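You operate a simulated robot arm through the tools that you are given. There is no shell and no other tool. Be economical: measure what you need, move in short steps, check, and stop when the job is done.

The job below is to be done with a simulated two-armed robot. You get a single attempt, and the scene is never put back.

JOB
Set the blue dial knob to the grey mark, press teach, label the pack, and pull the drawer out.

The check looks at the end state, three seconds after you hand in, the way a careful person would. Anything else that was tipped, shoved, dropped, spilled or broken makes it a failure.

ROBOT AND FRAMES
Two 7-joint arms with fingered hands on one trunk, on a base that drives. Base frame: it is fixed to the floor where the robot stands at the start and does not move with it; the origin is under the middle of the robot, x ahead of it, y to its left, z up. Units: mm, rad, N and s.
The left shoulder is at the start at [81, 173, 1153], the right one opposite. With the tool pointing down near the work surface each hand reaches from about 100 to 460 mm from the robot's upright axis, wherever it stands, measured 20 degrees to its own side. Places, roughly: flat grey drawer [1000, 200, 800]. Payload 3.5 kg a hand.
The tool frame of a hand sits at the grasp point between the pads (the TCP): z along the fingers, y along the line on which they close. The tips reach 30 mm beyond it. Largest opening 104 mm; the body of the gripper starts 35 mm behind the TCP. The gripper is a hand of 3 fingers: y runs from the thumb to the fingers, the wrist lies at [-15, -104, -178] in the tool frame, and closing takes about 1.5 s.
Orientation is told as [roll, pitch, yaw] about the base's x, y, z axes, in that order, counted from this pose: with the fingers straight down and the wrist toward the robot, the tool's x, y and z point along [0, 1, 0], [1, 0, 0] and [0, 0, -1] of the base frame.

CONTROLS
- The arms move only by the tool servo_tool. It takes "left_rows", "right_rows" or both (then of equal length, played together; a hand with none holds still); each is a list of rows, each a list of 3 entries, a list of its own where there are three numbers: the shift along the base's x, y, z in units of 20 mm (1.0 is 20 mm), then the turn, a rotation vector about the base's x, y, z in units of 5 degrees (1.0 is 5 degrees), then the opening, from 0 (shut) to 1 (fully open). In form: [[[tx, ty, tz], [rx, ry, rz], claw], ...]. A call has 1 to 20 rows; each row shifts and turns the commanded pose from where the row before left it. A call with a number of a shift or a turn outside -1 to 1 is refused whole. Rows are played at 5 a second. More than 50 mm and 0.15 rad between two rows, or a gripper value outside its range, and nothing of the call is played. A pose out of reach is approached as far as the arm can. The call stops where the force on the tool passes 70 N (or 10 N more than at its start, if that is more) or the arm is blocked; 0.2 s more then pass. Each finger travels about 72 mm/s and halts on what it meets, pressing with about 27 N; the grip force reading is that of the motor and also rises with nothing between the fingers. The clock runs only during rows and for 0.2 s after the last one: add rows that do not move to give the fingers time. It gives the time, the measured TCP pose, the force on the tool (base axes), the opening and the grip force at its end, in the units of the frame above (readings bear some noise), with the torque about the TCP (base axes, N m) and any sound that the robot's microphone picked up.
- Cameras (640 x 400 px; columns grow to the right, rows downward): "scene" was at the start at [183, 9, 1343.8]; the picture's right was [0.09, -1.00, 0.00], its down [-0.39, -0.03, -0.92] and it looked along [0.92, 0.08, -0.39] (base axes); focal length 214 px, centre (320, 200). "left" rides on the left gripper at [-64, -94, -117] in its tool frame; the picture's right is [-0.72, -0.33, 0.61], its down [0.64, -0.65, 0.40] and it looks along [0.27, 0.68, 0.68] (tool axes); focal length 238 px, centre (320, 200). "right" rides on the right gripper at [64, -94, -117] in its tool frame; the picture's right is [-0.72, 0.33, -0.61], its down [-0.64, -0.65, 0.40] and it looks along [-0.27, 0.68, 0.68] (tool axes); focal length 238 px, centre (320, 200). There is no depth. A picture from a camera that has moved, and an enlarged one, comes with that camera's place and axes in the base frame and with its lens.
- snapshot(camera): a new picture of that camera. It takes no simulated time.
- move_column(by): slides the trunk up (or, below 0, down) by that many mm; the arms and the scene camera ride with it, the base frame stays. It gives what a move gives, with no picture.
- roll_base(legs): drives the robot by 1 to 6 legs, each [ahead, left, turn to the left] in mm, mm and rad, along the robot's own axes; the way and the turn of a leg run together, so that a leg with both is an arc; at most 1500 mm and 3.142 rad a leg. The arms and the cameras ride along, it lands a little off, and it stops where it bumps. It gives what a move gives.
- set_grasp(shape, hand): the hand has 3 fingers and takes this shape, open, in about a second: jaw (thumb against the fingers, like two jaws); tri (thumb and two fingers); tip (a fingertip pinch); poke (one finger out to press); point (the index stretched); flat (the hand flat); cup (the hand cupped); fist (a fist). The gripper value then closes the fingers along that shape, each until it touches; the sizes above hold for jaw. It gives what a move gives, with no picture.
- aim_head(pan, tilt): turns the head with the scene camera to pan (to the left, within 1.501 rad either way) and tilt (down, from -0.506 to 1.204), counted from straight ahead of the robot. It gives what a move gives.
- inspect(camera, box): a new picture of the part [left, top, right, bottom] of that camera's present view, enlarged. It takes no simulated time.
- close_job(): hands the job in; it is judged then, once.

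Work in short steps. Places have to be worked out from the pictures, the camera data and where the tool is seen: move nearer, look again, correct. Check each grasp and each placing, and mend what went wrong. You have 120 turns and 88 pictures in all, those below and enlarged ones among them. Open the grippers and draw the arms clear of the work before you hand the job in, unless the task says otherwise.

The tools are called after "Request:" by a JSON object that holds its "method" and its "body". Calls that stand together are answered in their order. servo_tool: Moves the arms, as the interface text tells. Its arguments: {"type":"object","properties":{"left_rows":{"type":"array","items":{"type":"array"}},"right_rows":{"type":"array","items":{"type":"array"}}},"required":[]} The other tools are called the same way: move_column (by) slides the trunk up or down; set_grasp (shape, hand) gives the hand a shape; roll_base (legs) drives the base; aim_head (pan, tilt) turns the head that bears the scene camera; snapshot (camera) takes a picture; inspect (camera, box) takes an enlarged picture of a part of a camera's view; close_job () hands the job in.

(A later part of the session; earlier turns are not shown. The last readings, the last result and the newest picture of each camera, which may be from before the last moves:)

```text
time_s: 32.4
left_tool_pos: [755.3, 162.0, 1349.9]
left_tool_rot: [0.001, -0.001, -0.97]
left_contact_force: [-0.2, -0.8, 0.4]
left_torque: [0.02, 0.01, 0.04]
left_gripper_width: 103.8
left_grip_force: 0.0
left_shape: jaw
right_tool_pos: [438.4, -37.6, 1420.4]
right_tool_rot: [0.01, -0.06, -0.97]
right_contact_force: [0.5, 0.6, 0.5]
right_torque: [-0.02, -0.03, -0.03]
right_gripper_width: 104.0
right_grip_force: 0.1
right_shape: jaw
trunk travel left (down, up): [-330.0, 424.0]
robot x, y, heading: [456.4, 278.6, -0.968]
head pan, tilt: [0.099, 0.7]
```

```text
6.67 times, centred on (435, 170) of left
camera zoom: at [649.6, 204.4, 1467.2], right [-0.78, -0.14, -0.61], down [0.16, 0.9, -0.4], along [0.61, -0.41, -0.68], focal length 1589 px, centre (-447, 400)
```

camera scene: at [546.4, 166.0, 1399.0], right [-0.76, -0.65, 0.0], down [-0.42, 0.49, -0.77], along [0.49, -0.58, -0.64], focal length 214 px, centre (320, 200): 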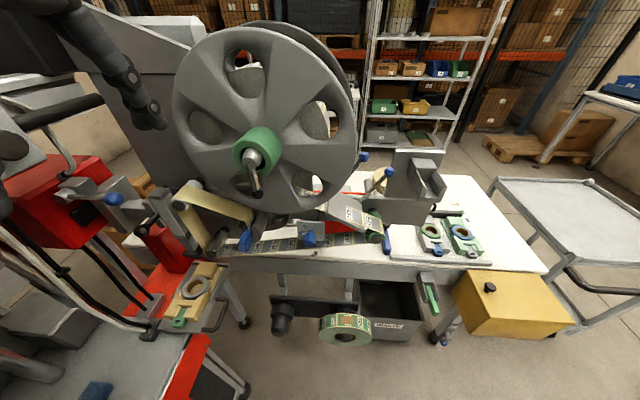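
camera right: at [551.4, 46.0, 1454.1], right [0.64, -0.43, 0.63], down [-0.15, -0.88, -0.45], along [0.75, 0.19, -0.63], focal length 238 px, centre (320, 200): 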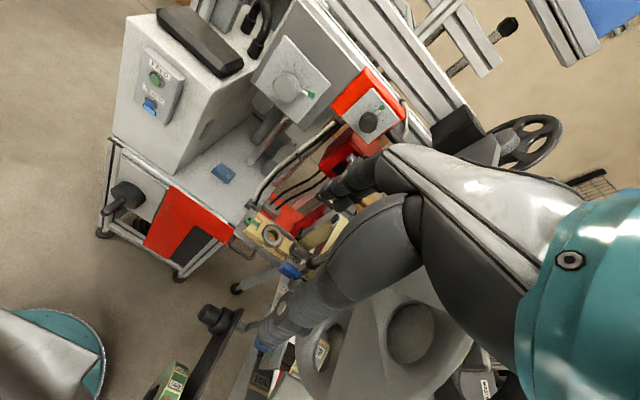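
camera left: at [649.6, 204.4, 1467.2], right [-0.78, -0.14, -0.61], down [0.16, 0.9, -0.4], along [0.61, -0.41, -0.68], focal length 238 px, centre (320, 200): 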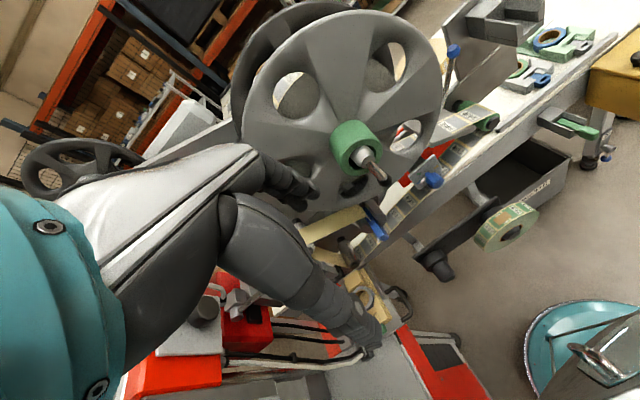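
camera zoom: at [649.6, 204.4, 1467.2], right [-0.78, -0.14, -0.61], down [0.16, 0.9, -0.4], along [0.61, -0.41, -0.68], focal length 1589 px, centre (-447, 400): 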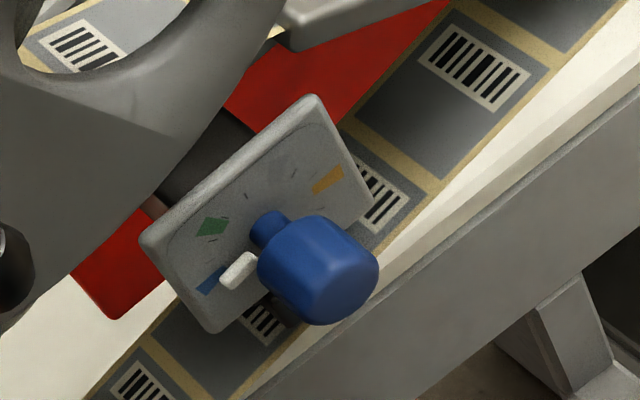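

The grey mark is at upper right of the dial (~57°), pointer now at blue (~178°); knob axis is horizontal pointing at me, plate pivot ≈ (763,-59,1046). I back up 60 mm, then bring the left hand down with fingers pointing forward.

Request:
{"method": "roll_base", "body": {"legs": [[-60, 0, 0]]}}

Request:
{"method": "servo_tool", "body": {"left_rows": [[[-0.17, -0.336, -0.8], [-0.824, -0.566, 0], 1], [[-0.17, -0.336, -0.8], [-0.824, -0.566, 0], 1], [[-0.17, -0.336, -0.8], [-0.824, -0.566, 0], 1], [[-0.17, -0.336, -0.8], [-0.824, -0.566, 0], 1], [[-0.17, -0.336, -0.8], [-0.824, -0.566, 0], 1], [[-0.17, -0.336, -0.8], [-0.824, -0.566, 0], 1], [[-0.17, -0.336, -0.8], [-0.824, -0.566, 0], 1], [[-0.17, -0.336, -0.8], [-0.824, -0.566, 0], 1], [[-0.17, -0.336, -0.8], [-0.824, -0.566, 0], 1], [[-0.17, -0.336, -0.8], [-0.824, -0.566, 0], 1], [[-0.17, -0.336, -0.8], [-0.824, -0.566, 0], 1], [[-0.17, -0.336, -0.8], [-0.824, -0.566, 0], 1], [[-0.17, -0.336, -0.8], [-0.824, -0.566, 0], 1], [[-0.17, -0.336, -0.8], [-0.824, -0.566, 0], 1], [[-0.17, -0.336, -0.8], [-0.824, -0.566, 0], 1], [[-0.17, -0.336, -0.8], [-0.824, -0.566, 0], 1], [[-0.17, -0.336, -0.8], [-0.824, -0.566, 0], 1], [[-0.17, -0.336, -0.8], [-0.824, -0.566, 0], 1]]}}

Request:
{"method": "snapshot", "body": {"camera": "scene"}}

```text
time_s: 33.4
left_tool_pos: [720.3, 213.1, 1350.3]
left_tool_rot: [0.0, -0.002, -0.969]
left_contact_force: [-1.0, 0.2, 0.3]
left_torque: [-0.05, 0.02, -0.02]
left_gripper_width: 103.9
left_grip_force: 0.0
left_shape: jaw
right_tool_pos: [404.1, 13.0, 1420.7]
right_tool_rot: [0.012, -0.062, -0.969]
right_contact_force: [-0.8, 0.2, 0.2]
right_torque: [-0.02, 0.0, -0.01]
right_gripper_width: 103.7
right_grip_force: 0.0
right_shape: jaw
trunk travel left (down, up): [-330.0, 424.0]
robot x, y, heading: [422.8, 329.7, -0.969]
head pan, tilt: [0.099, 0.7]
```

```text
time_s: 34.1
left_tool_pos: [713.8, 194.2, 1313.6]
left_tool_rot: [-0.019, -0.229, -0.949]
left_contact_force: [13.1, 17.3, 10.8]
left_torque: [-1.0, 3.1, -3.31]
left_gripper_width: 103.8
left_grip_force: 0.1
left_shape: jaw
right_tool_pos: [405.2, 10.5, 1420.2]
right_tool_rot: [0.01, -0.06, -0.971]
right_contact_force: [1.8, 0.5, -0.4]
right_torque: [0.02, -0.03, 0.02]
right_gripper_width: 103.8
right_grip_force: 0.0
right_shape: jaw
trunk travel left (down, up): [-330.0, 424.0]
robot x, y, heading: [420.8, 328.8, -0.967]
head pan, tilt: [0.099, 0.7]
stopped in row 3 (left hand): the force on the tool passed its limit (the readings are from after the stop); the commanded pose is now the measured one
```

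```text
49 pictures are left
camera scene: at [510.1, 213.4, 1397.6], right [-0.79, -0.62, 0.0], down [-0.4, 0.52, -0.75], along [0.47, -0.59, -0.66], focal length 214 px, centre (320, 200)
```

scene: 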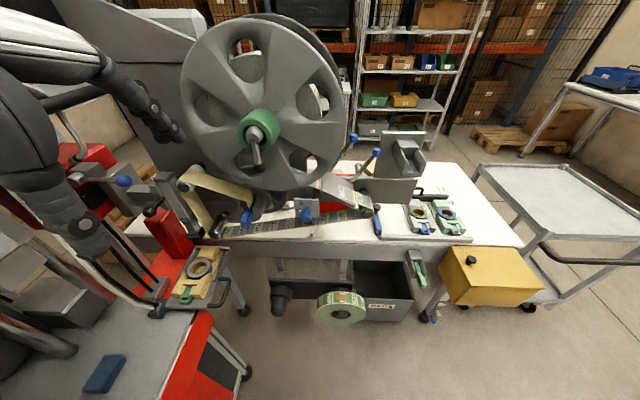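

Force stopped me, apparently self-contact as the wrist swings near my own torso. I'll move the hand forward first, then lower the column before rotating.

Request:
{"method": "servo_tool", "body": {"left_rows": [[[0.566, -0.824, 0], [0, 0, 0], 1], [[0.566, -0.824, 0], [0, 0, 0], 1], [[0.566, -0.824, 0], [0, 0, 0], 1]]}}

Request:
{"method": "move_column", "body": {"by": -80}}

```text
time_s: 34.9
left_tool_pos: [730.3, 141.6, 1319.5]
left_tool_rot: [-0.001, -0.243, -0.96]
left_contact_force: [0.7, 0.1, -0.4]
left_torque: [0.01, -0.04, 0.02]
left_gripper_width: 103.8
left_grip_force: 0.2
left_shape: jaw
right_tool_pos: [386.2, 7.7, 1420.2]
right_tool_rot: [0.021, -0.066, -0.973]
right_contact_force: [0.3, -0.8, -0.3]
right_torque: [-0.03, -0.02, 0.01]
right_gripper_width: 104.1
right_grip_force: 0.1
right_shape: jaw
trunk travel left (down, up): [-330.0, 424.0]
robot x, y, heading: [420.8, 328.4, -0.968]
head pan, tilt: [0.099, 0.7]
```

```text
time_s: 36.1
left_tool_pos: [704.0, 128.3, 1239.9]
left_tool_rot: [0.027, -0.238, -0.977]
left_contact_force: [0.4, 0.1, -0.9]
left_torque: [-0.01, 0.0, -0.01]
left_gripper_width: 103.7
left_grip_force: 0.1
left_shape: jaw
right_tool_pos: [360.7, -3.0, 1333.6]
right_tool_rot: [0.044, -0.071, -0.972]
right_contact_force: [0.2, 0.1, 0.0]
right_torque: [0.04, 0.0, -0.04]
right_gripper_width: 103.6
right_grip_force: 0.0
right_shape: jaw
trunk travel left (down, up): [-250.0, 504.0]
robot x, y, heading: [421.9, 323.4, -0.972]
head pan, tilt: [0.099, 0.7]
```

Both hands shifted sideways together, so my left elbow is pressing on the bench equipment. I'll strafe right to relieve it.

Request:
{"method": "roll_base", "body": {"legs": [[0, -140, 0]]}}

Request:
{"method": "aim_head", "body": {"pan": 0.9, "tilt": 0.6}}

Request:
{"method": "snapshot", "body": {"camera": "scene"}}

```text
time_s: 37.4
left_tool_pos: [632.7, 64.5, 1232.0]
left_tool_rot: [-0.017, -0.23, -0.95]
left_contact_force: [0.2, 0.2, 0.3]
left_torque: [0.04, -0.07, 0.02]
left_gripper_width: 103.9
left_grip_force: 0.0
left_shape: jaw
right_tool_pos: [290.1, -67.7, 1339.7]
right_tool_rot: [0.011, -0.062, -0.969]
right_contact_force: [-0.3, 0.4, -0.4]
right_torque: [-0.01, 0.0, -0.02]
right_gripper_width: 103.9
right_grip_force: 0.2
right_shape: jaw
trunk travel left (down, up): [-250.0, 504.0]
robot x, y, heading: [311.9, 249.2, -0.968]
head pan, tilt: [0.099, 0.7]
```

```text
time_s: 38.6
left_tool_pos: [634.5, 66.3, 1232.0]
left_tool_rot: [-0.016, -0.231, -0.95]
left_contact_force: [0.5, -0.3, 0.5]
left_torque: [0.0, -0.01, 0.02]
left_gripper_width: 103.7
left_grip_force: 0.1
left_shape: jaw
right_tool_pos: [290.4, -69.2, 1339.5]
right_tool_rot: [0.01, -0.061, -0.971]
right_contact_force: [-0.4, -0.1, -0.4]
right_torque: [-0.03, 0.01, -0.01]
right_gripper_width: 103.7
right_grip_force: 0.0
right_shape: jaw
trunk travel left (down, up): [-250.0, 504.0]
robot x, y, heading: [303.8, 245.8, -0.969]
head pan, tilt: [0.901, 0.6]
```

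```text
48 pictures are left
camera scene: at [448.5, 169.6, 1326.0], right [-0.07, -1.0, 0.0], down [-0.56, 0.04, -0.82], along [0.82, -0.06, -0.57], focal length 214 px, centre (320, 200)
```

scene: 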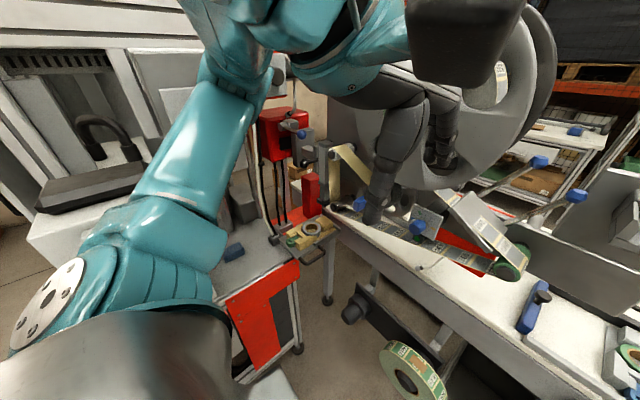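

Clear now; good view. I rotate the left hand to point forward while moving to a pre-grasp spot in front of the knob.

Request:
{"method": "servo_tool", "body": {"left_rows": [[[0.2, -0.1, -0.38], [-0.79, -0.543, 0], 1], [[0.2, -0.1, -0.38], [-0.79, -0.543, 0], 1], [[0.2, -0.1, -0.38], [-0.79, -0.543, 0], 1], [[0.2, -0.1, -0.38], [-0.79, -0.543, 0], 1], [[0.2, -0.1, -0.38], [-0.79, -0.543, 0], 1], [[0.2, -0.1, -0.38], [-0.79, -0.543, 0], 1], [[0.2, -0.1, -0.38], [-0.79, -0.543, 0], 1], [[0.2, -0.1, -0.38], [-0.79, -0.543, 0], 1], [[0.2, -0.1, -0.38], [-0.79, -0.543, 0], 1], [[0.2, -0.1, -0.38], [-0.79, -0.543, 0], 1], [[0.2, -0.1, -0.38], [-0.79, -0.543, 0], 1], [[0.2, -0.1, -0.38], [-0.79, -0.543, 0], 1], [[0.2, -0.1, -0.38], [-0.79, -0.543, 0], 1], [[0.2, -0.1, -0.38], [-0.79, -0.543, 0], 1], [[0.2, -0.1, -0.38], [-0.79, -0.543, 0], 1], [[0.2, -0.1, -0.38], [-0.79, -0.543, 0], 1]]}}

Request:
{"method": "snapshot", "body": {"camera": "scene"}}

```text
time_s: 42.0
left_tool_pos: [702.6, -87.2, 1242.5]
left_tool_rot: [-1.772, -1.559, 0.789]
left_contact_force: [-13.2, -11.1, 8.2]
left_torque: [0.77, -1.02, -0.08]
left_gripper_width: 103.3
left_grip_force: 0.0
left_shape: jaw
left hand out of reach, approached as far as the arm can: row 2, 3, 4, 5, 6, 7, 8, 9, 10, 11, 12
right_tool_pos: [287.5, -69.4, 1338.6]
right_tool_rot: [0.014, -0.061, -0.971]
right_contact_force: [-0.3, -0.3, 0.8]
right_torque: [0.0, -0.02, -0.01]
right_gripper_width: 103.6
right_grip_force: 0.1
right_shape: jaw
trunk travel left (down, up): [-250.0, 504.0]
robot x, y, heading: [308.7, 246.0, -0.964]
head pan, tilt: [0.901, 0.6]
```

```text
47 pictures are left
camera scene: at [444.9, 168.2, 1326.4], right [-0.07, -1.0, 0.0], down [-0.56, 0.04, -0.83], along [0.82, -0.06, -0.56], focal length 214 px, centre (320, 200)
```

scene: 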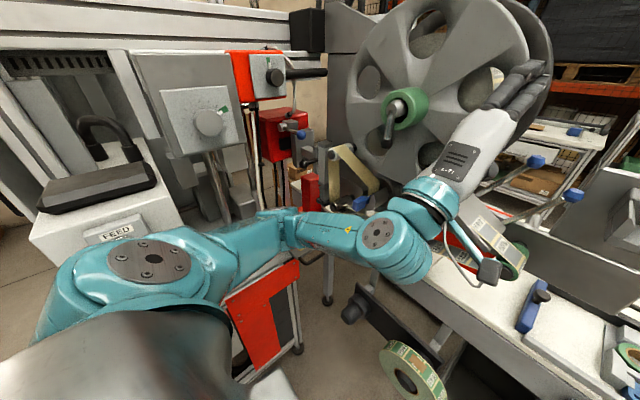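

The orientation is reached but position lags, with a fingertip lightly against the reel rim. I'll give it a couple of idle rows to see whether the arm is still travelling.

Request:
{"method": "servo_tool", "body": {"left_rows": [[[0, 0, 0], [0, 0, 0], 1], [[0, 0, 0], [0, 0, 0], 1]]}}

```text
time_s: 42.6
left_tool_pos: [703.5, -87.2, 1243.0]
left_tool_rot: [-1.597, -1.559, 0.617]
left_contact_force: [-14.2, -11.4, 7.8]
left_torque: [0.75, -1.01, -0.1]
left_gripper_width: 103.7
left_grip_force: 0.1
left_shape: jaw
right_tool_pos: [287.3, -68.6, 1339.6]
right_tool_rot: [0.013, -0.06, -0.971]
right_contact_force: [0.2, -0.5, -0.3]
right_torque: [-0.02, 0.01, -0.01]
right_gripper_width: 103.9
right_grip_force: 0.1
right_shape: jaw
trunk travel left (down, up): [-250.0, 504.0]
robot x, y, heading: [311.7, 248.3, -0.965]
head pan, tilt: [0.901, 0.6]
```

Request:
{"method": "servo_tool", "body": {"left_rows": [[[-0.9, 0.3, 0.2], [0, 0, 0], 1], [[-0.9, 0.3, 0.2], [0, 0, 0], 1], [[-0.9, 0.6, 0], [0, 0, 0], 1]]}}

Request:
{"method": "snapshot", "body": {"camera": "scene"}}

```text
time_s: 43.4
left_tool_pos: [653.7, -73.1, 1249.4]
left_tool_rot: [-1.461, -1.553, 0.484]
left_contact_force: [-0.2, 0.6, 0.3]
left_torque: [-0.01, 0.01, -0.01]
left_gripper_width: 103.6
left_grip_force: 0.0
left_shape: jaw
left hand out of reach, approached as far as the arm can: row 3
right_tool_pos: [289.6, -68.0, 1341.1]
right_tool_rot: [0.01, -0.061, -0.969]
right_contact_force: [0.3, -0.7, -0.3]
right_torque: [-0.02, 0.0, 0.01]
right_gripper_width: 103.7
right_grip_force: 0.1
right_shape: jaw
trunk travel left (down, up): [-250.0, 504.0]
robot x, y, heading: [309.3, 248.9, -0.969]
head pan, tilt: [0.901, 0.6]
```

```text
46 pictures are left
camera scene: at [448.3, 169.4, 1326.0], right [-0.07, -1.0, 0.0], down [-0.56, 0.04, -0.83], along [0.82, -0.06, -0.56], focal length 214 px, centre (320, 200)
```

scene: 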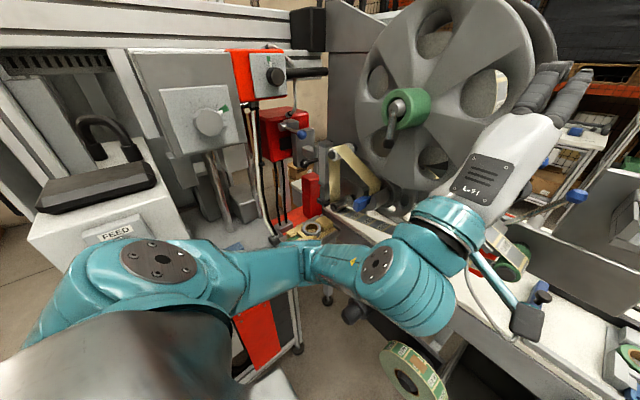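

Free again. I'll back the base 90 mm, then lower the hand 200 mm and watch reachability.

Request:
{"method": "roll_base", "body": {"legs": [[-90, 0, 0]]}}

Request:
{"method": "servo_tool", "body": {"left_rows": [[[0, 0, -1], [0, 0, 0], 1], [[0, 0, -1], [0, 0, 0], 1], [[0, 0, -1], [0, 0, 0], 1], [[0, 0, -1], [0, 0, 0], 1], [[0, 0, -1], [0, 0, 0], 1], [[0, 0, -1], [0, 0, 0], 1], [[0, 0, -1], [0, 0, 0], 1], [[0, 0, -1], [0, 0, 0], 1], [[0, 0, -1], [0, 0, 0], 1], [[0, 0, -1], [0, 0, 0], 1]]}}

```text
time_s: 44.5
left_tool_pos: [601.6, 1.6, 1249.0]
left_tool_rot: [-1.563, -1.553, 0.584]
left_contact_force: [0.1, 1.1, 0.4]
left_torque: [0.0, 0.01, -0.01]
left_gripper_width: 103.9
left_grip_force: 0.0
left_shape: jaw
right_tool_pos: [238.6, 6.7, 1340.6]
right_tool_rot: [0.01, -0.062, -0.97]
right_contact_force: [-0.7, 1.0, 0.6]
right_torque: [0.0, -0.04, 0.01]
right_gripper_width: 104.0
right_grip_force: 0.0
right_shape: jaw
trunk travel left (down, up): [-250.0, 504.0]
robot x, y, heading: [256.8, 322.9, -0.974]
head pan, tilt: [0.901, 0.6]
```

```text
time_s: 46.7
left_tool_pos: [602.4, -0.2, 1050.0]
left_tool_rot: [-1.521, -1.554, 0.54]
left_contact_force: [0.2, -0.2, -0.3]
left_torque: [-0.02, 0.0, 0.0]
left_gripper_width: 103.7
left_grip_force: 0.0
left_shape: jaw
right_tool_pos: [239.1, 6.3, 1339.8]
right_tool_rot: [0.011, -0.061, -0.971]
right_contact_force: [0.9, -0.1, 0.0]
right_torque: [0.03, -0.03, 0.04]
right_gripper_width: 103.6
right_grip_force: 0.2
right_shape: jaw
trunk travel left (down, up): [-250.0, 504.0]
robot x, y, heading: [256.2, 322.8, -0.971]
head pan, tilt: [0.901, 0.6]
```

Reached cleanly. Next: twist −30° about the forward axis and shift left ~98 mm to line up with the knob axis.

Request:
{"method": "servo_tool", "body": {"left_rows": [[[0.82, 0.56, 0], [-0.566, 0.824, 0], 1], [[0.82, 0.56, 0], [-0.566, 0.824, 0], 1], [[0.82, 0.56, 0], [-0.566, 0.824, 0], 1], [[0.82, 0.56, 0], [-0.566, 0.824, 0], 1], [[0.82, 0.56, 0], [-0.566, 0.824, 0], 1], [[0, 0, 0], [-0.566, 0.824, 0], 1]]}}

Request:
{"method": "aim_head", "body": {"pan": 0.35, "tilt": 0.5}}

Request:
{"method": "snapshot", "body": {"camera": "scene"}}

Request:
{"method": "snapshot", "body": {"camera": "left"}}

```text
time_s: 48.1
left_tool_pos: [684.3, 56.3, 1049.9]
left_tool_rot: [-1.582, -1.027, 0.602]
left_contact_force: [0.8, 0.1, 0.5]
left_torque: [0.01, -0.01, 0.05]
left_gripper_width: 104.0
left_grip_force: 0.1
left_shape: jaw
right_tool_pos: [238.1, 5.4, 1340.4]
right_tool_rot: [0.011, -0.061, -0.97]
right_contact_force: [0.1, -0.4, 0.4]
right_torque: [-0.01, 0.0, 0.0]
right_gripper_width: 103.8
right_grip_force: 0.1
right_shape: jaw
trunk travel left (down, up): [-250.0, 504.0]
robot x, y, heading: [257.9, 325.7, -0.968]
head pan, tilt: [0.901, 0.6]
```

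```text
time_s: 49.0
left_tool_pos: [685.3, 55.9, 1050.5]
left_tool_rot: [-1.581, -1.03, 0.6]
left_contact_force: [-0.7, 0.3, 0.4]
left_torque: [0.0, 0.0, 0.0]
left_gripper_width: 103.7
left_grip_force: 0.1
left_shape: jaw
right_tool_pos: [240.9, 6.8, 1340.9]
right_tool_rot: [0.01, -0.061, -0.969]
right_contact_force: [-0.4, 0.0, 0.5]
right_torque: [0.04, 0.0, -0.04]
right_gripper_width: 103.7
right_grip_force: 0.0
right_shape: jaw
trunk travel left (down, up): [-250.0, 504.0]
robot x, y, heading: [255.4, 323.3, -0.972]
head pan, tilt: [0.351, 0.499]
```

```text
45 pictures are left
camera scene: at [383.6, 196.9, 1335.1], right [-0.58, -0.82, 0.0], down [-0.39, 0.28, -0.88], along [0.72, -0.51, -0.48], focal length 214 px, centre (320, 200)
```

scene: 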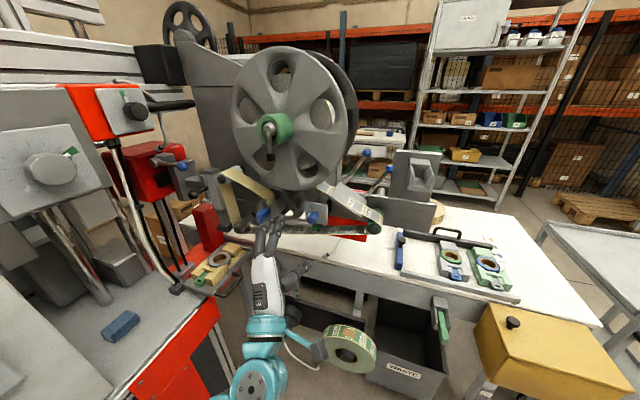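

```text
44 pictures are left
camera left: at [534.1, 95.9, 1001.3], right [-0.31, -0.95, 0.09], down [0.41, -0.22, -0.89], along [0.86, -0.24, 0.45], focal length 238 px, centre (320, 200)
```

left: 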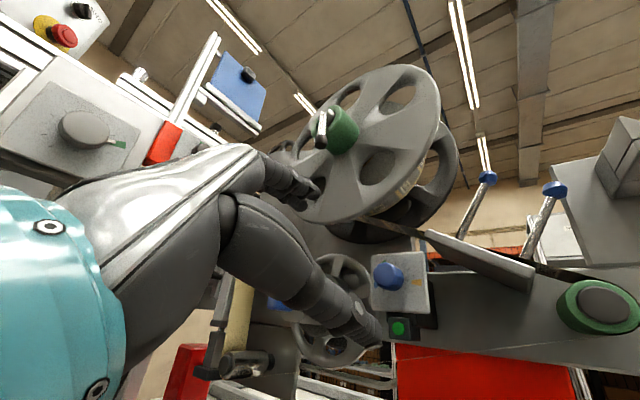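

The knob cap is seen squarely ahead (≈(740,-35,1046)). I correct 5 mm right, 4 mm down and advance 90 mm with the hand open.

Request:
{"method": "servo_tool", "body": {"left_rows": [[[0.47, -0.77, -0.04], [0, 0, 0], 1], [[0.47, -0.77, -0.04], [0, 0, 0], 1], [[0.47, -0.77, -0.04], [0, 0, 0], 1], [[0.47, -0.77, -0.04], [0, 0, 0], 1], [[0.47, -0.77, -0.04], [0, 0, 0], 1], [[0, 0, 0], [0, 0, 0], 1]]}}

Request:
{"method": "inspect", "body": {"camera": "scene", "box": [240, 190, 340, 260]}}

Request:
{"method": "inspect", "body": {"camera": "left", "box": [280, 180, 520, 380]}}

```text
time_s: 50.4
left_tool_pos: [731.5, -19.7, 1046.3]
left_tool_rot: [-1.581, -1.029, 0.599]
left_contact_force: [0.5, 0.4, -0.4]
left_torque: [0.02, 0.02, 0.04]
left_gripper_width: 103.9
left_grip_force: 0.1
left_shape: jaw
right_tool_pos: [238.6, 6.3, 1340.0]
right_tool_rot: [0.01, -0.06, -0.971]
right_contact_force: [-0.3, 0.1, 0.1]
right_torque: [0.0, 0.04, 0.04]
right_gripper_width: 103.9
right_grip_force: 0.1
right_shape: jaw
trunk travel left (down, up): [-250.0, 504.0]
robot x, y, heading: [257.5, 321.4, -0.974]
head pan, tilt: [0.351, 0.499]
```

```text
5.71 times, centred on (290, 225) of scene
camera zoom: at [383.5, 196.9, 1335.2], right [-0.58, -0.82, 0.0], down [-0.39, 0.28, -0.88], along [0.72, -0.51, -0.48], focal length 1226 px, centre (491, 57)
```

zoom: 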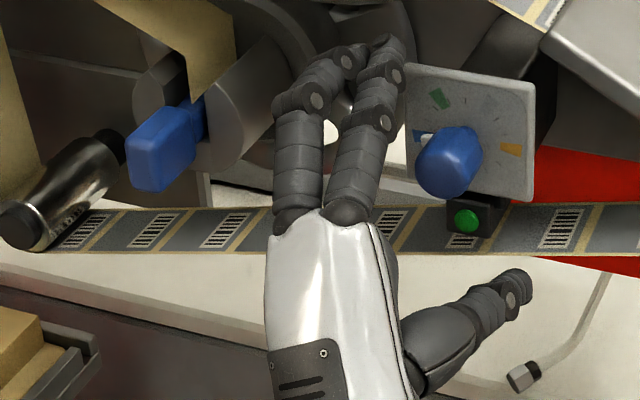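

```text
2.00 times, centred on (400, 280) of left
camera zoom: at [581.3, 18.8, 997.5], right [-0.31, -0.95, 0.09], down [0.4, -0.22, -0.89], along [0.86, -0.24, 0.45], focal length 477 px, centre (160, 40)
```

zoom: 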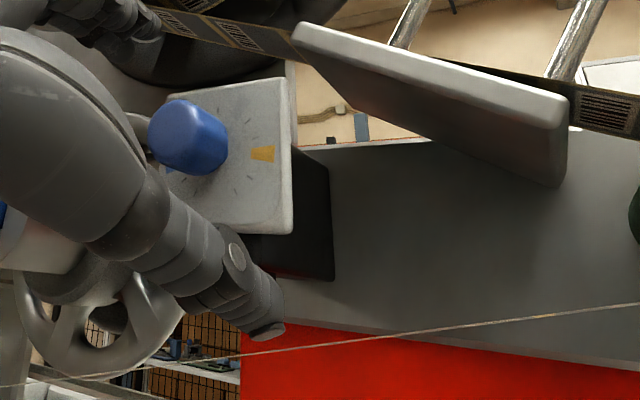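

Knob is centred between fingers and thumb. Advance 6 mm more and close.

Request:
{"method": "servo_tool", "body": {"left_rows": [[[0.17, -0.25, 0], [0, 0, 0], 1], [[0, 0, 0], [0, 0, 0], 0.6], [[0, 0, 0], [0, 0, 0], 0.3], [[0, 0, 0], [0, 0, 0], 0.1], [[0, 0, 0], [0, 0, 0], 0], [[0, 0, 0], [0, 0, 0], 0], [[0, 0, 0], [0, 0, 0], 0], [[0, 0, 0], [0, 0, 0], 0], [[0, 0, 0], [0, 0, 0], 0]]}}

Request:
{"method": "inspect", "body": {"camera": "scene", "box": [250, 190, 350, 260]}}

```text
time_s: 52.4
left_tool_pos: [734.8, -25.3, 1045.5]
left_tool_rot: [-1.578, -1.03, 0.598]
left_contact_force: [0.8, -2.2, 1.0]
left_torque: [-0.03, -0.02, 0.01]
left_gripper_width: 17.0
left_grip_force: 27.0
left_shape: jaw
right_tool_pos: [240.0, 5.7, 1340.1]
right_tool_rot: [0.012, -0.061, -0.971]
right_contact_force: [-0.1, 0.4, 0.5]
right_torque: [0.02, 0.0, -0.03]
right_gripper_width: 103.9
right_grip_force: 0.0
right_shape: jaw
trunk travel left (down, up): [-250.0, 504.0]
robot x, y, heading: [257.5, 319.4, -0.972]
head pan, tilt: [0.351, 0.499]
```

```text
5.71 times, centred on (300, 225) of scene
camera zoom: at [383.6, 196.6, 1335.1], right [-0.58, -0.82, 0.0], down [-0.39, 0.28, -0.88], along [0.72, -0.51, -0.48], focal length 1226 px, centre (434, 57)
```

zoom: 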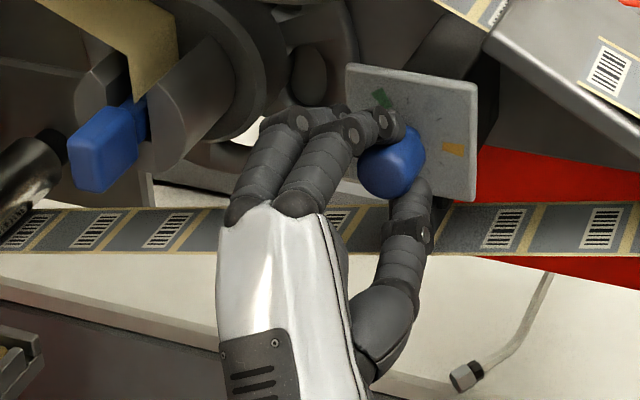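

Knob gripped (17 mm, 27 N). Twist clockwise 60° about the forward axis.

Request:
{"method": "servo_tool", "body": {"left_rows": [[[0, 0, 0], [0.566, -0.824, 0], 0], [[0, 0, 0], [0.566, -0.824, 0], 0], [[0, 0, 0], [0.566, -0.824, 0], 0], [[0, 0, 0], [0.566, -0.824, 0], 0], [[0, 0, 0], [0.566, -0.824, 0], 0], [[0, 0, 0], [0.566, -0.824, 0], 0], [[0, 0, 0], [0.566, -0.824, 0], 0], [[0, 0, 0], [0.566, -0.824, 0], 0], [[0, 0, 0], [0.566, -0.824, 0], 0], [[0, 0, 0], [0.566, -0.824, 0], 0], [[0, 0, 0], [0.566, -0.824, 0], 0], [[0, 0, 0], [0.566, -0.824, 0], 0]]}}

Request:
{"method": "inspect", "body": {"camera": "scene", "box": [250, 190, 350, 260]}}

```text
time_s: 55.0
left_tool_pos: [736.4, -24.4, 1045.0]
left_tool_rot: [1.556, -1.066, -2.534]
left_contact_force: [4.9, 5.9, -4.8]
left_torque: [0.1, 0.16, 0.19]
left_gripper_width: 16.9
left_grip_force: 27.3
left_shape: jaw
right_tool_pos: [239.6, 6.8, 1340.4]
right_tool_rot: [0.008, -0.062, -0.971]
right_contact_force: [0.1, -1.2, -0.5]
right_torque: [-0.02, 0.0, 0.01]
right_gripper_width: 103.7
right_grip_force: 0.1
right_shape: jaw
trunk travel left (down, up): [-250.0, 504.0]
robot x, y, heading: [258.5, 325.7, -0.966]
head pan, tilt: [0.351, 0.499]
```

```text
5.71 times, centred on (300, 225) of scene
camera zoom: at [384.7, 197.4, 1335.1], right [-0.58, -0.82, 0.0], down [-0.39, 0.28, -0.88], along [0.72, -0.51, -0.48], focal length 1226 px, centre (434, 57)
```

zoom: 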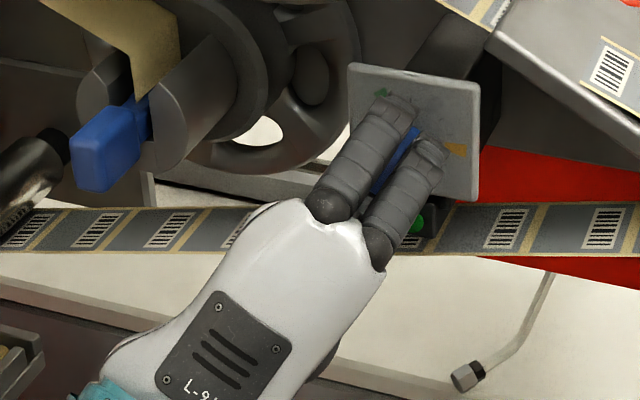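

Continues smoothly with low torque. Another 60°.

Request:
{"method": "servo_tool", "body": {"left_rows": [[[0, 0, 0], [0.566, -0.824, 0], 0], [[0, 0, 0], [0.566, -0.824, 0], 0], [[0, 0, 0], [0.566, -0.824, 0], 0], [[0, 0, 0], [0.566, -0.824, 0], 0], [[0, 0, 0], [0.566, -0.824, 0], 0], [[0, 0, 0], [0.566, -0.824, 0], 0], [[0, 0, 0], [0.566, -0.824, 0], 0], [[0, 0, 0], [0.566, -0.824, 0], 0], [[0, 0, 0], [0.566, -0.824, 0], 0], [[0, 0, 0], [0.566, -0.824, 0], 0], [[0, 0, 0], [0.566, -0.824, 0], 0], [[0, 0, 0], [0.566, -0.824, 0], 0]]}}

Request:
{"method": "inspect", "body": {"camera": "scene", "box": [250, 190, 350, 260]}}

```text
time_s: 57.8
left_tool_pos: [675.7, -52.4, 1052.0]
left_tool_rot: [1.552, -0.057, -2.61]
left_contact_force: [0.8, -0.7, -0.4]
left_torque: [-0.03, 0.01, 0.03]
left_gripper_width: 12.5
left_grip_force: 27.2
left_shape: jaw
right_tool_pos: [209.1, -5.2, 1339.4]
right_tool_rot: [0.031, -0.067, -0.975]
right_contact_force: [-1.0, 0.2, -0.5]
right_torque: [-0.02, -0.05, -0.01]
right_gripper_width: 103.9
right_grip_force: 0.1
right_shape: jaw
trunk travel left (down, up): [-250.0, 504.0]
robot x, y, heading: [251.5, 319.7, -0.975]
head pan, tilt: [0.351, 0.499]
stopped in row 12 (left hand): the arm was blocked; the commanded pose is now the measured one
```

```text
5.71 times, centred on (300, 225) of scene
camera zoom: at [354.0, 185.3, 1338.9], right [-0.58, -0.81, -0.02], down [-0.37, 0.29, -0.88], along [0.72, -0.51, -0.47], focal length 1226 px, centre (434, 57)
```

zoom: 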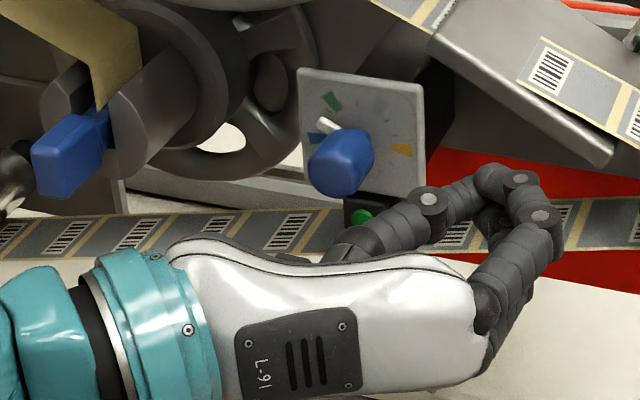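

The left elbow hit the bench and the hand slid off the knob; the pointer has turned only slightly. Strafe right to release.

Request:
{"method": "roll_base", "body": {"legs": [[-30, -120, 0]]}}

Request:
{"method": "aim_head", "body": {"pan": 0.75, "tilt": 0.5}}

Request:
{"method": "snapshot", "body": {"camera": "scene"}}

Request:
{"method": "inspect", "body": {"camera": "scene", "box": [360, 170, 460, 240]}}

```text
time_s: 58.5
left_tool_pos: [677.6, -54.4, 1049.7]
left_tool_rot: [1.555, -0.057, -2.609]
left_contact_force: [-0.3, 0.0, 0.3]
left_torque: [-0.04, 0.01, 0.04]
left_gripper_width: 12.0
left_grip_force: 27.0
left_shape: jaw
right_tool_pos: [209.4, -5.2, 1338.2]
right_tool_rot: [0.027, -0.067, -0.976]
right_contact_force: [0.5, 1.0, -0.2]
right_torque: [-0.01, -0.01, 0.0]
right_gripper_width: 103.7
right_grip_force: 0.0
right_shape: jaw
trunk travel left (down, up): [-250.0, 504.0]
robot x, y, heading: [249.5, 317.2, -0.976]
head pan, tilt: [0.351, 0.499]
stopped in leg 1: the robot was blocked; the commanded pose is now the measured one
```

```text
time_s: 59.4
left_tool_pos: [676.7, -54.5, 1047.6]
left_tool_rot: [1.552, -0.055, -2.607]
left_contact_force: [-0.1, 0.6, -0.9]
left_torque: [0.01, 0.0, -0.04]
left_gripper_width: 12.2
left_grip_force: 27.1
left_shape: jaw
right_tool_pos: [210.1, -6.5, 1337.7]
right_tool_rot: [0.028, -0.065, -0.975]
right_contact_force: [-0.1, 0.6, 0.7]
right_torque: [-0.02, 0.02, 0.01]
right_gripper_width: 103.7
right_grip_force: 0.0
right_shape: jaw
trunk travel left (down, up): [-250.0, 504.0]
robot x, y, heading: [247.3, 319.4, -0.982]
head pan, tilt: [0.75, 0.499]
```

```text
38 pictures are left
camera scene: at [369.8, 217.1, 1336.6], right [-0.22, -0.97, -0.01], down [-0.45, 0.11, -0.89], along [0.86, -0.19, -0.47], focal length 214 px, centre (320, 200)
```

scene: 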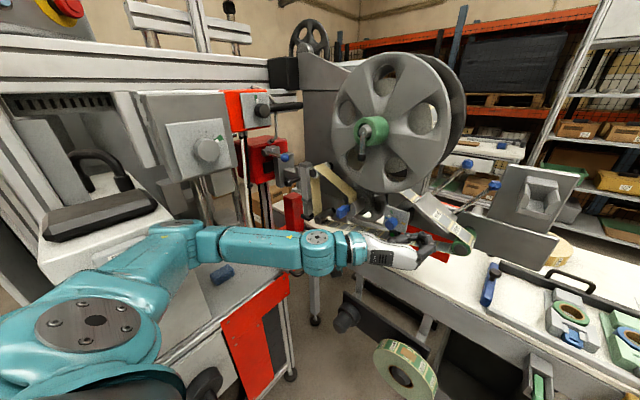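

```text
5.71 times, centred on (410, 205) of scene
camera zoom: at [369.8, 217.1, 1336.6], right [-0.22, -0.97, -0.01], down [-0.45, 0.11, -0.89], along [0.86, -0.19, -0.47], focal length 1226 px, centre (-194, 171)
```

zoom: 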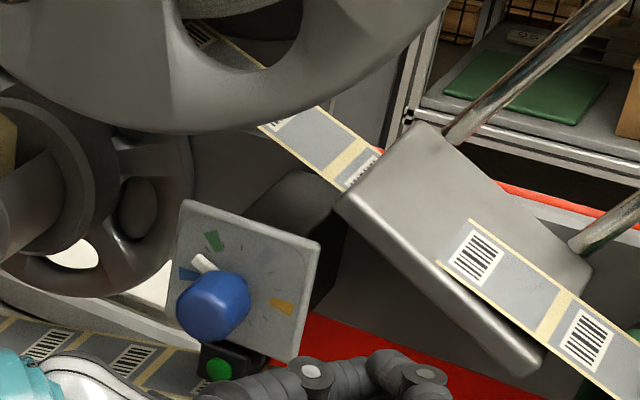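

The left elbow presses on the white FEED/TEACH box. I untwist the wrist while drawing the hand slightly back, to bring the elbow off.

Request:
{"method": "servo_tool", "body": {"left_rows": [[[-0.17, 0.1, 0], [-0.566, 0.824, 0], 0], [[-0.17, 0.1, 0], [-0.566, 0.824, 0], 0], [[-0.17, 0.1, 0], [-0.566, 0.824, 0], 0], [[-0.17, 0.1, 0], [-0.566, 0.824, 0], 0], [[-0.17, 0.1, 0], [-0.566, 0.824, 0], 0], [[-0.17, 0.1, 0], [-0.566, 0.824, 0], 0], [[-0.17, 0.1, 0], [-0.566, 0.824, 0], 0], [[-0.17, 0.1, 0], [-0.566, 0.824, 0], 0], [[-0.17, 0.1, 0], [-0.566, 0.824, 0], 0], [[-0.17, 0.1, 0], [-0.566, 0.824, 0], 0], [[-0.17, 0.1, 0], [-0.566, 0.824, 0], 0], [[-0.17, 0.1, 0], [-0.566, 0.824, 0], 0], [[0, 0, 0], [-0.566, 0.824, 0], 0], [[0, 0, 0], [-0.566, 0.824, 0], 0], [[0, 0, 0], [-0.566, 0.824, 0], 0], [[0, 0, 0], [-0.566, 0.824, 0], 0]]}}

Request:
{"method": "roll_base", "body": {"legs": [[0, -120, 0]]}}

Request:
{"method": "snapshot", "body": {"camera": "scene"}}

```text
time_s: 62.8
left_tool_pos: [653.6, -22.2, 1042.9]
left_tool_rot: [2.079, -1.436, -3.082]
left_contact_force: [-0.9, -0.3, 0.3]
left_torque: [0.0, -0.01, -0.03]
left_gripper_width: 12.2
left_grip_force: 26.9
left_shape: jaw
right_tool_pos: [231.0, 3.5, 1340.4]
right_tool_rot: [0.012, -0.061, -0.975]
right_contact_force: [-0.2, 0.0, 0.6]
right_torque: [0.01, 0.01, 0.02]
right_gripper_width: 103.8
right_grip_force: 0.1
right_shape: jaw
trunk travel left (down, up): [-250.0, 504.0]
robot x, y, heading: [247.3, 320.2, -0.977]
head pan, tilt: [0.75, 0.499]
```

```text
time_s: 64.0
left_tool_pos: [554.6, -89.0, 1042.6]
left_tool_rot: [2.067, -1.437, -3.065]
left_contact_force: [-0.3, 0.1, -0.5]
left_torque: [0.0, 0.04, 0.02]
left_gripper_width: 12.5
left_grip_force: 27.1
left_shape: jaw
right_tool_pos: [132.6, -64.3, 1339.8]
right_tool_rot: [0.011, -0.06, -0.973]
right_contact_force: [0.4, -0.6, -0.3]
right_torque: [-0.04, 0.02, 0.01]
right_gripper_width: 103.7
right_grip_force: 0.0
right_shape: jaw
trunk travel left (down, up): [-250.0, 504.0]
robot x, y, heading: [153.5, 253.7, -0.975]
head pan, tilt: [0.75, 0.499]
```

```text
36 pictures are left
camera scene: at [292.2, 159.1, 1335.2], right [-0.22, -0.98, 0.0], down [-0.47, 0.11, -0.88], along [0.86, -0.19, -0.48], focal length 214 px, centre (320, 200)
```

scene: 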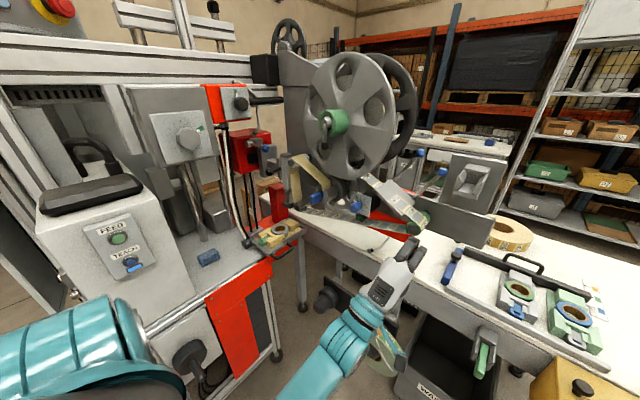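

Everything released and in place. I'll realign the base (f≈380), re-aim the hand at −30° twist, and retry with two shorter regripped turns.

Request:
{"method": "roll_base", "body": {"legs": [[0, 110, 0]]}}

Request:
{"method": "servo_tool", "body": {"left_rows": [[[0, 0, 0], [-0.448, 0.815, 0.046], 0.5], [[0, 0, 0], [-0.448, 0.815, 0.046], 1], [[0, 0, 0], [-0.448, 0.815, 0.046], 1], [[0, 0, 0], [-0.448, 0.815, 0.046], 1], [[0, 0, 0], [-0.448, 0.815, 0.046], 1], [[0, 0, 0], [-0.448, 0.815, 0.046], 1], [[0, 0, 0], [-0.448, 0.815, 0.046], 1], [[0, 0, 0], [-0.448, 0.815, 0.046], 1]]}}

```text
time_s: 65.2
left_tool_pos: [647.0, -26.5, 1041.6]
left_tool_rot: [2.07, -1.437, -3.069]
left_contact_force: [-0.5, -0.1, 0.6]
left_torque: [-0.04, -0.03, -0.02]
left_gripper_width: 12.5
left_grip_force: 27.1
left_shape: jaw
right_tool_pos: [226.1, -0.9, 1340.4]
right_tool_rot: [0.009, -0.06, -0.974]
right_contact_force: [-0.1, 0.1, -0.3]
right_torque: [0.0, 0.02, -0.03]
right_gripper_width: 104.0
right_grip_force: 0.1
right_shape: jaw
trunk travel left (down, up): [-250.0, 504.0]
robot x, y, heading: [245.8, 313.8, -0.97]
head pan, tilt: [0.75, 0.499]
```

```text
time_s: 66.0
left_tool_pos: [656.1, -20.4, 1034.9]
left_tool_rot: [2.501, -1.49, 2.777]
left_contact_force: [0.3, 0.0, 0.6]
left_torque: [0.01, 0.01, 0.01]
left_gripper_width: 103.4
left_grip_force: 0.2
left_shape: jaw
right_tool_pos: [223.1, -3.0, 1340.2]
right_tool_rot: [0.011, -0.061, -0.976]
right_contact_force: [-0.6, -0.4, 0.3]
right_torque: [-0.01, 0.03, -0.01]
right_gripper_width: 103.7
right_grip_force: 0.1
right_shape: jaw
trunk travel left (down, up): [-250.0, 504.0]
robot x, y, heading: [244.3, 314.8, -0.974]
head pan, tilt: [0.75, 0.499]
stopped in row 4 (left hand): the arm was blocked; the commanded pose is now the measured one
```

Request:
{"method": "aim_head", "body": {"pan": 0.45, "tilt": 0.75}}

Request:
{"method": "snapshot", "body": {"camera": "scene"}}

```text
time_s: 66.8
left_tool_pos: [656.1, -21.3, 1035.5]
left_tool_rot: [2.502, -1.491, 2.775]
left_contact_force: [0.4, 0.4, 0.7]
left_torque: [-0.01, 0.02, -0.04]
left_gripper_width: 103.6
left_grip_force: 0.0
left_shape: jaw
right_tool_pos: [223.8, -1.8, 1339.8]
right_tool_rot: [0.011, -0.061, -0.975]
right_contact_force: [-1.2, -0.3, 0.3]
right_torque: [0.02, -0.01, 0.0]
right_gripper_width: 103.5
right_grip_force: 0.1
right_shape: jaw
trunk travel left (down, up): [-250.0, 504.0]
robot x, y, heading: [242.1, 316.4, -0.977]
head pan, tilt: [0.45, 0.75]
```

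```text
35 pictures are left
camera scene: at [366.8, 200.1, 1313.2], right [-0.5, -0.87, 0.0], down [-0.59, 0.34, -0.73], along [0.63, -0.37, -0.68], focal length 214 px, centre (320, 200)
```

scene: 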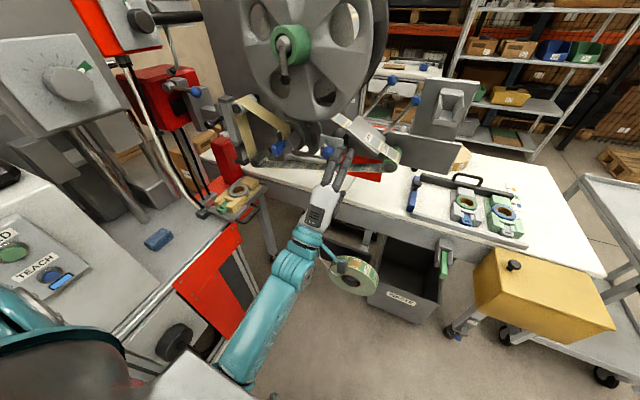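

No visible hand contact; the low elbow is again near the cabinet. I'll shift the base 70 mm to the right and continue the twist.

Request:
{"method": "roll_base", "body": {"legs": [[0, -80, 0]]}}

Request:
{"method": "servo_tool", "body": {"left_rows": [[[0, 0, 0], [-0.5, 0.8, 0], 1], [[0, 0, 0], [-0.5, 0.8, 0], 1], [[0, 0, 0], [-0.5, 0.8, 0], 1], [[0, 0, 0], [-0.5, 0.8, 0], 1], [[0, 0, 0], [-0.5, 0.8, 0], 1]]}}

```text
time_s: 67.9
left_tool_pos: [589.7, -65.9, 1036.2]
left_tool_rot: [2.487, -1.49, 2.789]
left_contact_force: [-0.4, 0.3, -0.2]
left_torque: [0.01, 0.02, 0.04]
left_gripper_width: 103.8
left_grip_force: 0.0
left_shape: jaw
right_tool_pos: [156.7, -46.9, 1340.4]
right_tool_rot: [0.009, -0.062, -0.975]
right_contact_force: [-0.2, 0.3, 0.1]
right_torque: [-0.01, 0.0, 0.03]
right_gripper_width: 103.8
right_grip_force: 0.0
right_shape: jaw
trunk travel left (down, up): [-250.0, 504.0]
robot x, y, heading: [171.7, 271.5, -0.97]
head pan, tilt: [0.45, 0.75]
```

```text
time_s: 68.8
left_tool_pos: [599.6, -59.9, 1028.1]
left_tool_rot: [-2.517, -1.488, 1.494]
left_contact_force: [-1.0, 0.8, 0.8]
left_torque: [0.01, 0.0, 0.0]
left_gripper_width: 103.3
left_grip_force: 0.0
left_shape: jaw
right_tool_pos: [157.8, -47.3, 1340.6]
right_tool_rot: [0.009, -0.063, -0.976]
right_contact_force: [0.4, 0.1, -0.3]
right_torque: [-0.01, -0.05, -0.01]
right_gripper_width: 103.8
right_grip_force: 0.2
right_shape: jaw
trunk travel left (down, up): [-250.0, 504.0]
robot x, y, heading: [176.7, 269.2, -0.975]
head pan, tilt: [0.45, 0.75]
stopped in row 4 (left hand): the arm was blocked; the commanded pose is now the measured one
```

The arm appears folded into a limit. I'll raise the hand to where it was comfortable before, twist there, then come down again.

Request:
{"method": "roll_base", "body": {"legs": [[-60, 0, 0]]}}

Request:
{"method": "servo_tool", "body": {"left_rows": [[[0, 0, 1], [0, 0, 0], 1], [[0, 0, 1], [0, 0, 0], 1], [[0, 0, 1], [0, 0, 0], 1], [[0, 0, 1], [0, 0, 0], 1], [[0, 0, 1], [0, 0, 0], 1], [[0, 0, 1], [0, 0, 0], 1], [[0, 0, 1], [0, 0, 0], 1], [[0, 0, 1], [0, 0, 0], 1], [[0, 0, 1], [-0.566, 0.824, 0], 1], [[0, 0, 1], [-0.566, 0.824, 0], 1], [[0, 0, 0], [-0.566, 0.824, 0], 1], [[0, 0, 0], [-0.566, 0.824, 0], 1], [[0, 0, 0], [-0.566, 0.824, 0], 1]]}}

```text
time_s: 69.8
left_tool_pos: [565.3, -8.6, 1028.5]
left_tool_rot: [-2.521, -1.484, 1.499]
left_contact_force: [-0.4, -0.2, -0.1]
left_torque: [0.03, -0.03, 0.01]
left_gripper_width: 103.5
left_grip_force: 0.0
left_shape: jaw
right_tool_pos: [123.2, 3.7, 1340.6]
right_tool_rot: [0.011, -0.062, -0.975]
right_contact_force: [-1.2, 0.7, 1.2]
right_torque: [-0.02, -0.03, 0.0]
right_gripper_width: 103.5
right_grip_force: 0.0
right_shape: jaw
trunk travel left (down, up): [-250.0, 504.0]
robot x, y, heading: [146.5, 320.8, -0.976]
head pan, tilt: [0.45, 0.75]
```

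```text
time_s: 72.0
left_tool_pos: [573.3, -8.0, 1214.8]
left_tool_rot: [-2.644, -1.485, 1.661]
left_contact_force: [-0.8, 0.9, 0.9]
left_torque: [0.01, 0.04, 0.01]
left_gripper_width: 103.8
left_grip_force: 0.0
left_shape: jaw
right_tool_pos: [125.4, 4.0, 1340.9]
right_tool_rot: [0.011, -0.062, -0.974]
right_contact_force: [0.3, -0.2, 0.1]
right_torque: [-0.02, -0.03, 0.01]
right_gripper_width: 103.8
right_grip_force: 0.0
right_shape: jaw
trunk travel left (down, up): [-250.0, 504.0]
robot x, y, heading: [146.4, 317.5, -0.972]
head pan, tilt: [0.45, 0.75]
stopped in row 11 (left hand): the arm was blocked; the commanded pose is now the measured one
```

In this configuration the twist range starts near 0°, which suits: I'll grip at 0° and turn positive with the base farther from the bench. Lower and align the hand.

Request:
{"method": "servo_tool", "body": {"left_rows": [[[0.2, 0.1, -1], [0, 0, 0], 1], [[0.2, 0.1, -1], [0, 0, 0], 1], [[0.5, 0.35, -1], [0, 0, 0], 1], [[0.8, 0.56, -1], [0, 0, 0], 1], [[0.8, 0.56, -1], [0, 0, 0], 1], [[0.8, 0.56, -1], [0, 0, 0], 1], [[0.8, 0.56, -1], [0, 0, 0], 1], [[0.8, 0.56, -0.8], [0, 0, 0], 1], [[0.25, 0.2, -0.6], [0, 0, 0], 1]]}}

Request:
{"method": "roll_base", "body": {"legs": [[60, 0, 0]]}}

```text
time_s: 74.0
left_tool_pos: [674.7, 61.6, 1045.8]
left_tool_rot: [-2.601, -1.485, 1.618]
left_contact_force: [-0.1, 0.2, -0.1]
left_torque: [-0.02, -0.01, -0.01]
left_gripper_width: 103.5
left_grip_force: 0.0
left_shape: jaw
right_tool_pos: [124.9, 3.2, 1340.6]
right_tool_rot: [0.012, -0.062, -0.975]
right_contact_force: [-0.6, 0.7, -0.8]
right_torque: [0.01, -0.03, -0.01]
right_gripper_width: 103.7
right_grip_force: 0.2
right_shape: jaw
trunk travel left (down, up): [-250.0, 504.0]
robot x, y, heading: [143.9, 319.2, -0.975]
head pan, tilt: [0.45, 0.75]
```

```text
time_s: 75.0
left_tool_pos: [708.3, 12.3, 1044.2]
left_tool_rot: [-2.602, -1.487, 1.619]
left_contact_force: [-0.1, -0.1, -0.9]
left_torque: [0.01, -0.03, -0.01]
left_gripper_width: 103.8
left_grip_force: 0.1
left_shape: jaw
right_tool_pos: [158.7, -46.4, 1339.9]
right_tool_rot: [0.011, -0.062, -0.978]
right_contact_force: [1.4, -0.3, 0.3]
right_torque: [-0.01, -0.04, 0.01]
right_gripper_width: 103.7
right_grip_force: 0.0
right_shape: jaw
trunk travel left (down, up): [-250.0, 504.0]
robot x, y, heading: [173.6, 270.7, -0.973]
head pan, tilt: [0.45, 0.75]
```

Aligned (f≈591, z≈1044). Level the tool by 4°, advance 48 mm, close.

Request:
{"method": "servo_tool", "body": {"left_rows": [[[0.46, -0.67, 0.03], [0.34, 0.23, 0.07], 1], [[0.46, -0.67, 0.03], [0.34, 0.23, 0.07], 1], [[0.46, -0.67, 0.03], [0, 0, 0], 1], [[0, 0, 0], [0, 0, 0], 1]]}}

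Request:
{"method": "inspect", "body": {"camera": "scene", "box": [290, 110, 390, 190]}}

```text
time_s: 76.0
left_tool_pos: [735.1, -28.6, 1047.3]
left_tool_rot: [-1.625, -1.529, 0.654]
left_contact_force: [0.7, 0.4, -0.4]
left_torque: [-0.04, 0.0, -0.03]
left_gripper_width: 103.8
left_grip_force: 0.1
left_shape: jaw
right_tool_pos: [158.3, -45.5, 1340.5]
right_tool_rot: [0.009, -0.062, -0.975]
right_contact_force: [-0.1, 0.0, -0.3]
right_torque: [0.01, -0.02, -0.04]
right_gripper_width: 103.7
right_grip_force: 0.0
right_shape: jaw
trunk travel left (down, up): [-250.0, 504.0]
robot x, y, heading: [178.4, 270.8, -0.971]
head pan, tilt: [0.45, 0.75]
```

```text
5.00 times, centred on (340, 150) of scene
camera zoom: at [300.5, 156.4, 1313.2], right [-0.5, -0.87, 0.0], down [-0.59, 0.34, -0.73], along [0.63, -0.37, -0.68], focal length 1072 px, centre (220, 450)
```

zoom: 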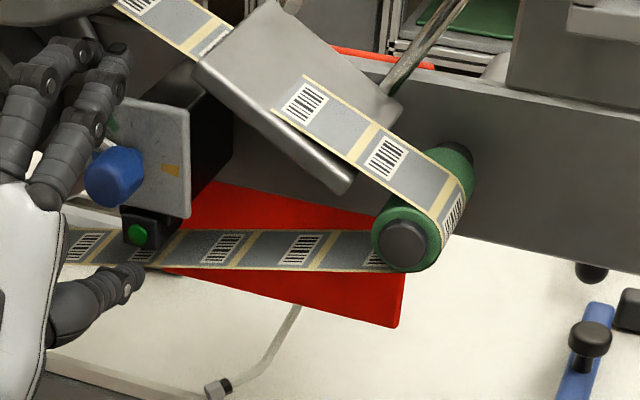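

Centred. Close and turn +45° first.

Request:
{"method": "servo_tool", "body": {"left_rows": [[[0, 0, 0], [0, 0, 0], 0.5], [[0, 0, 0], [0, 0, 0], 0.2], [[0, 0, 0], [0, 0, 0], 0], [[0, 0, 0], [0, 0, 0], 0], [[0, 0, 0], [0, 0, 0], 0], [[0, 0, 0], [0, 0, 0], 0], [[0, 0, 0], [0, 0, 0], 0], [[0, 0, 0], [0, 0, 0], 0], [[0, 0, 0], [0.566, -0.824, 0], 0], [[0, 0, 0], [0.566, -0.824, 0], 0], [[0, 0, 0], [0.566, -0.824, 0], 0], [[0, 0, 0], [0.566, -0.824, 0], 0], [[0, 0, 0], [0.566, -0.824, 0], 0], [[0, 0, 0], [0.566, -0.824, 0], 0], [[0, 0, 0], [0.566, -0.824, 0], 0], [[0, 0, 0], [0.566, -0.824, 0], 0], [[0, 0, 0], [0.566, -0.824, 0], 0]]}}

Request:
{"method": "inspect", "body": {"camera": "scene", "box": [280, 110, 360, 170]}}

```text
time_s: 79.6
left_tool_pos: [737.3, -27.7, 1047.8]
left_tool_rot: [1.57, -0.829, -2.54]
left_contact_force: [2.3, 1.2, -4.9]
left_torque: [0.12, 0.1, 0.1]
left_gripper_width: 17.1
left_grip_force: 27.1
left_shape: jaw
right_tool_pos: [159.2, -44.7, 1339.2]
right_tool_rot: [0.009, -0.062, -0.976]
right_contact_force: [-0.1, -0.7, 0.4]
right_torque: [0.03, -0.02, -0.01]
right_gripper_width: 103.9
right_grip_force: 0.0
right_shape: jaw
trunk travel left (down, up): [-250.0, 504.0]
robot x, y, heading: [179.3, 270.8, -0.975]
head pan, tilt: [0.45, 0.75]
```

```text
6.67 times, centred on (320, 140) of scene
camera zoom: at [301.2, 156.0, 1313.1], right [-0.5, -0.87, 0.0], down [-0.59, 0.34, -0.73], along [0.63, -0.37, -0.68], focal length 1430 px, centre (320, 600)
```

zoom: 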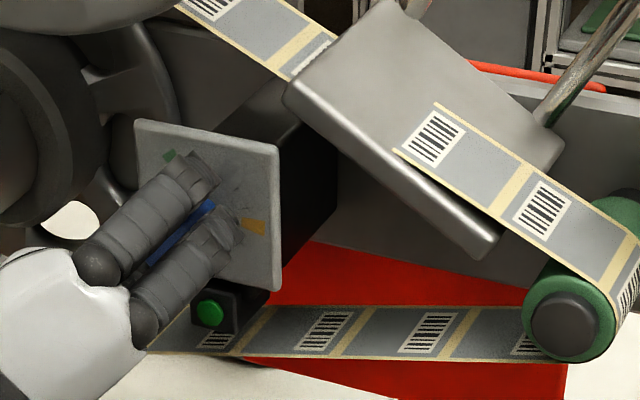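

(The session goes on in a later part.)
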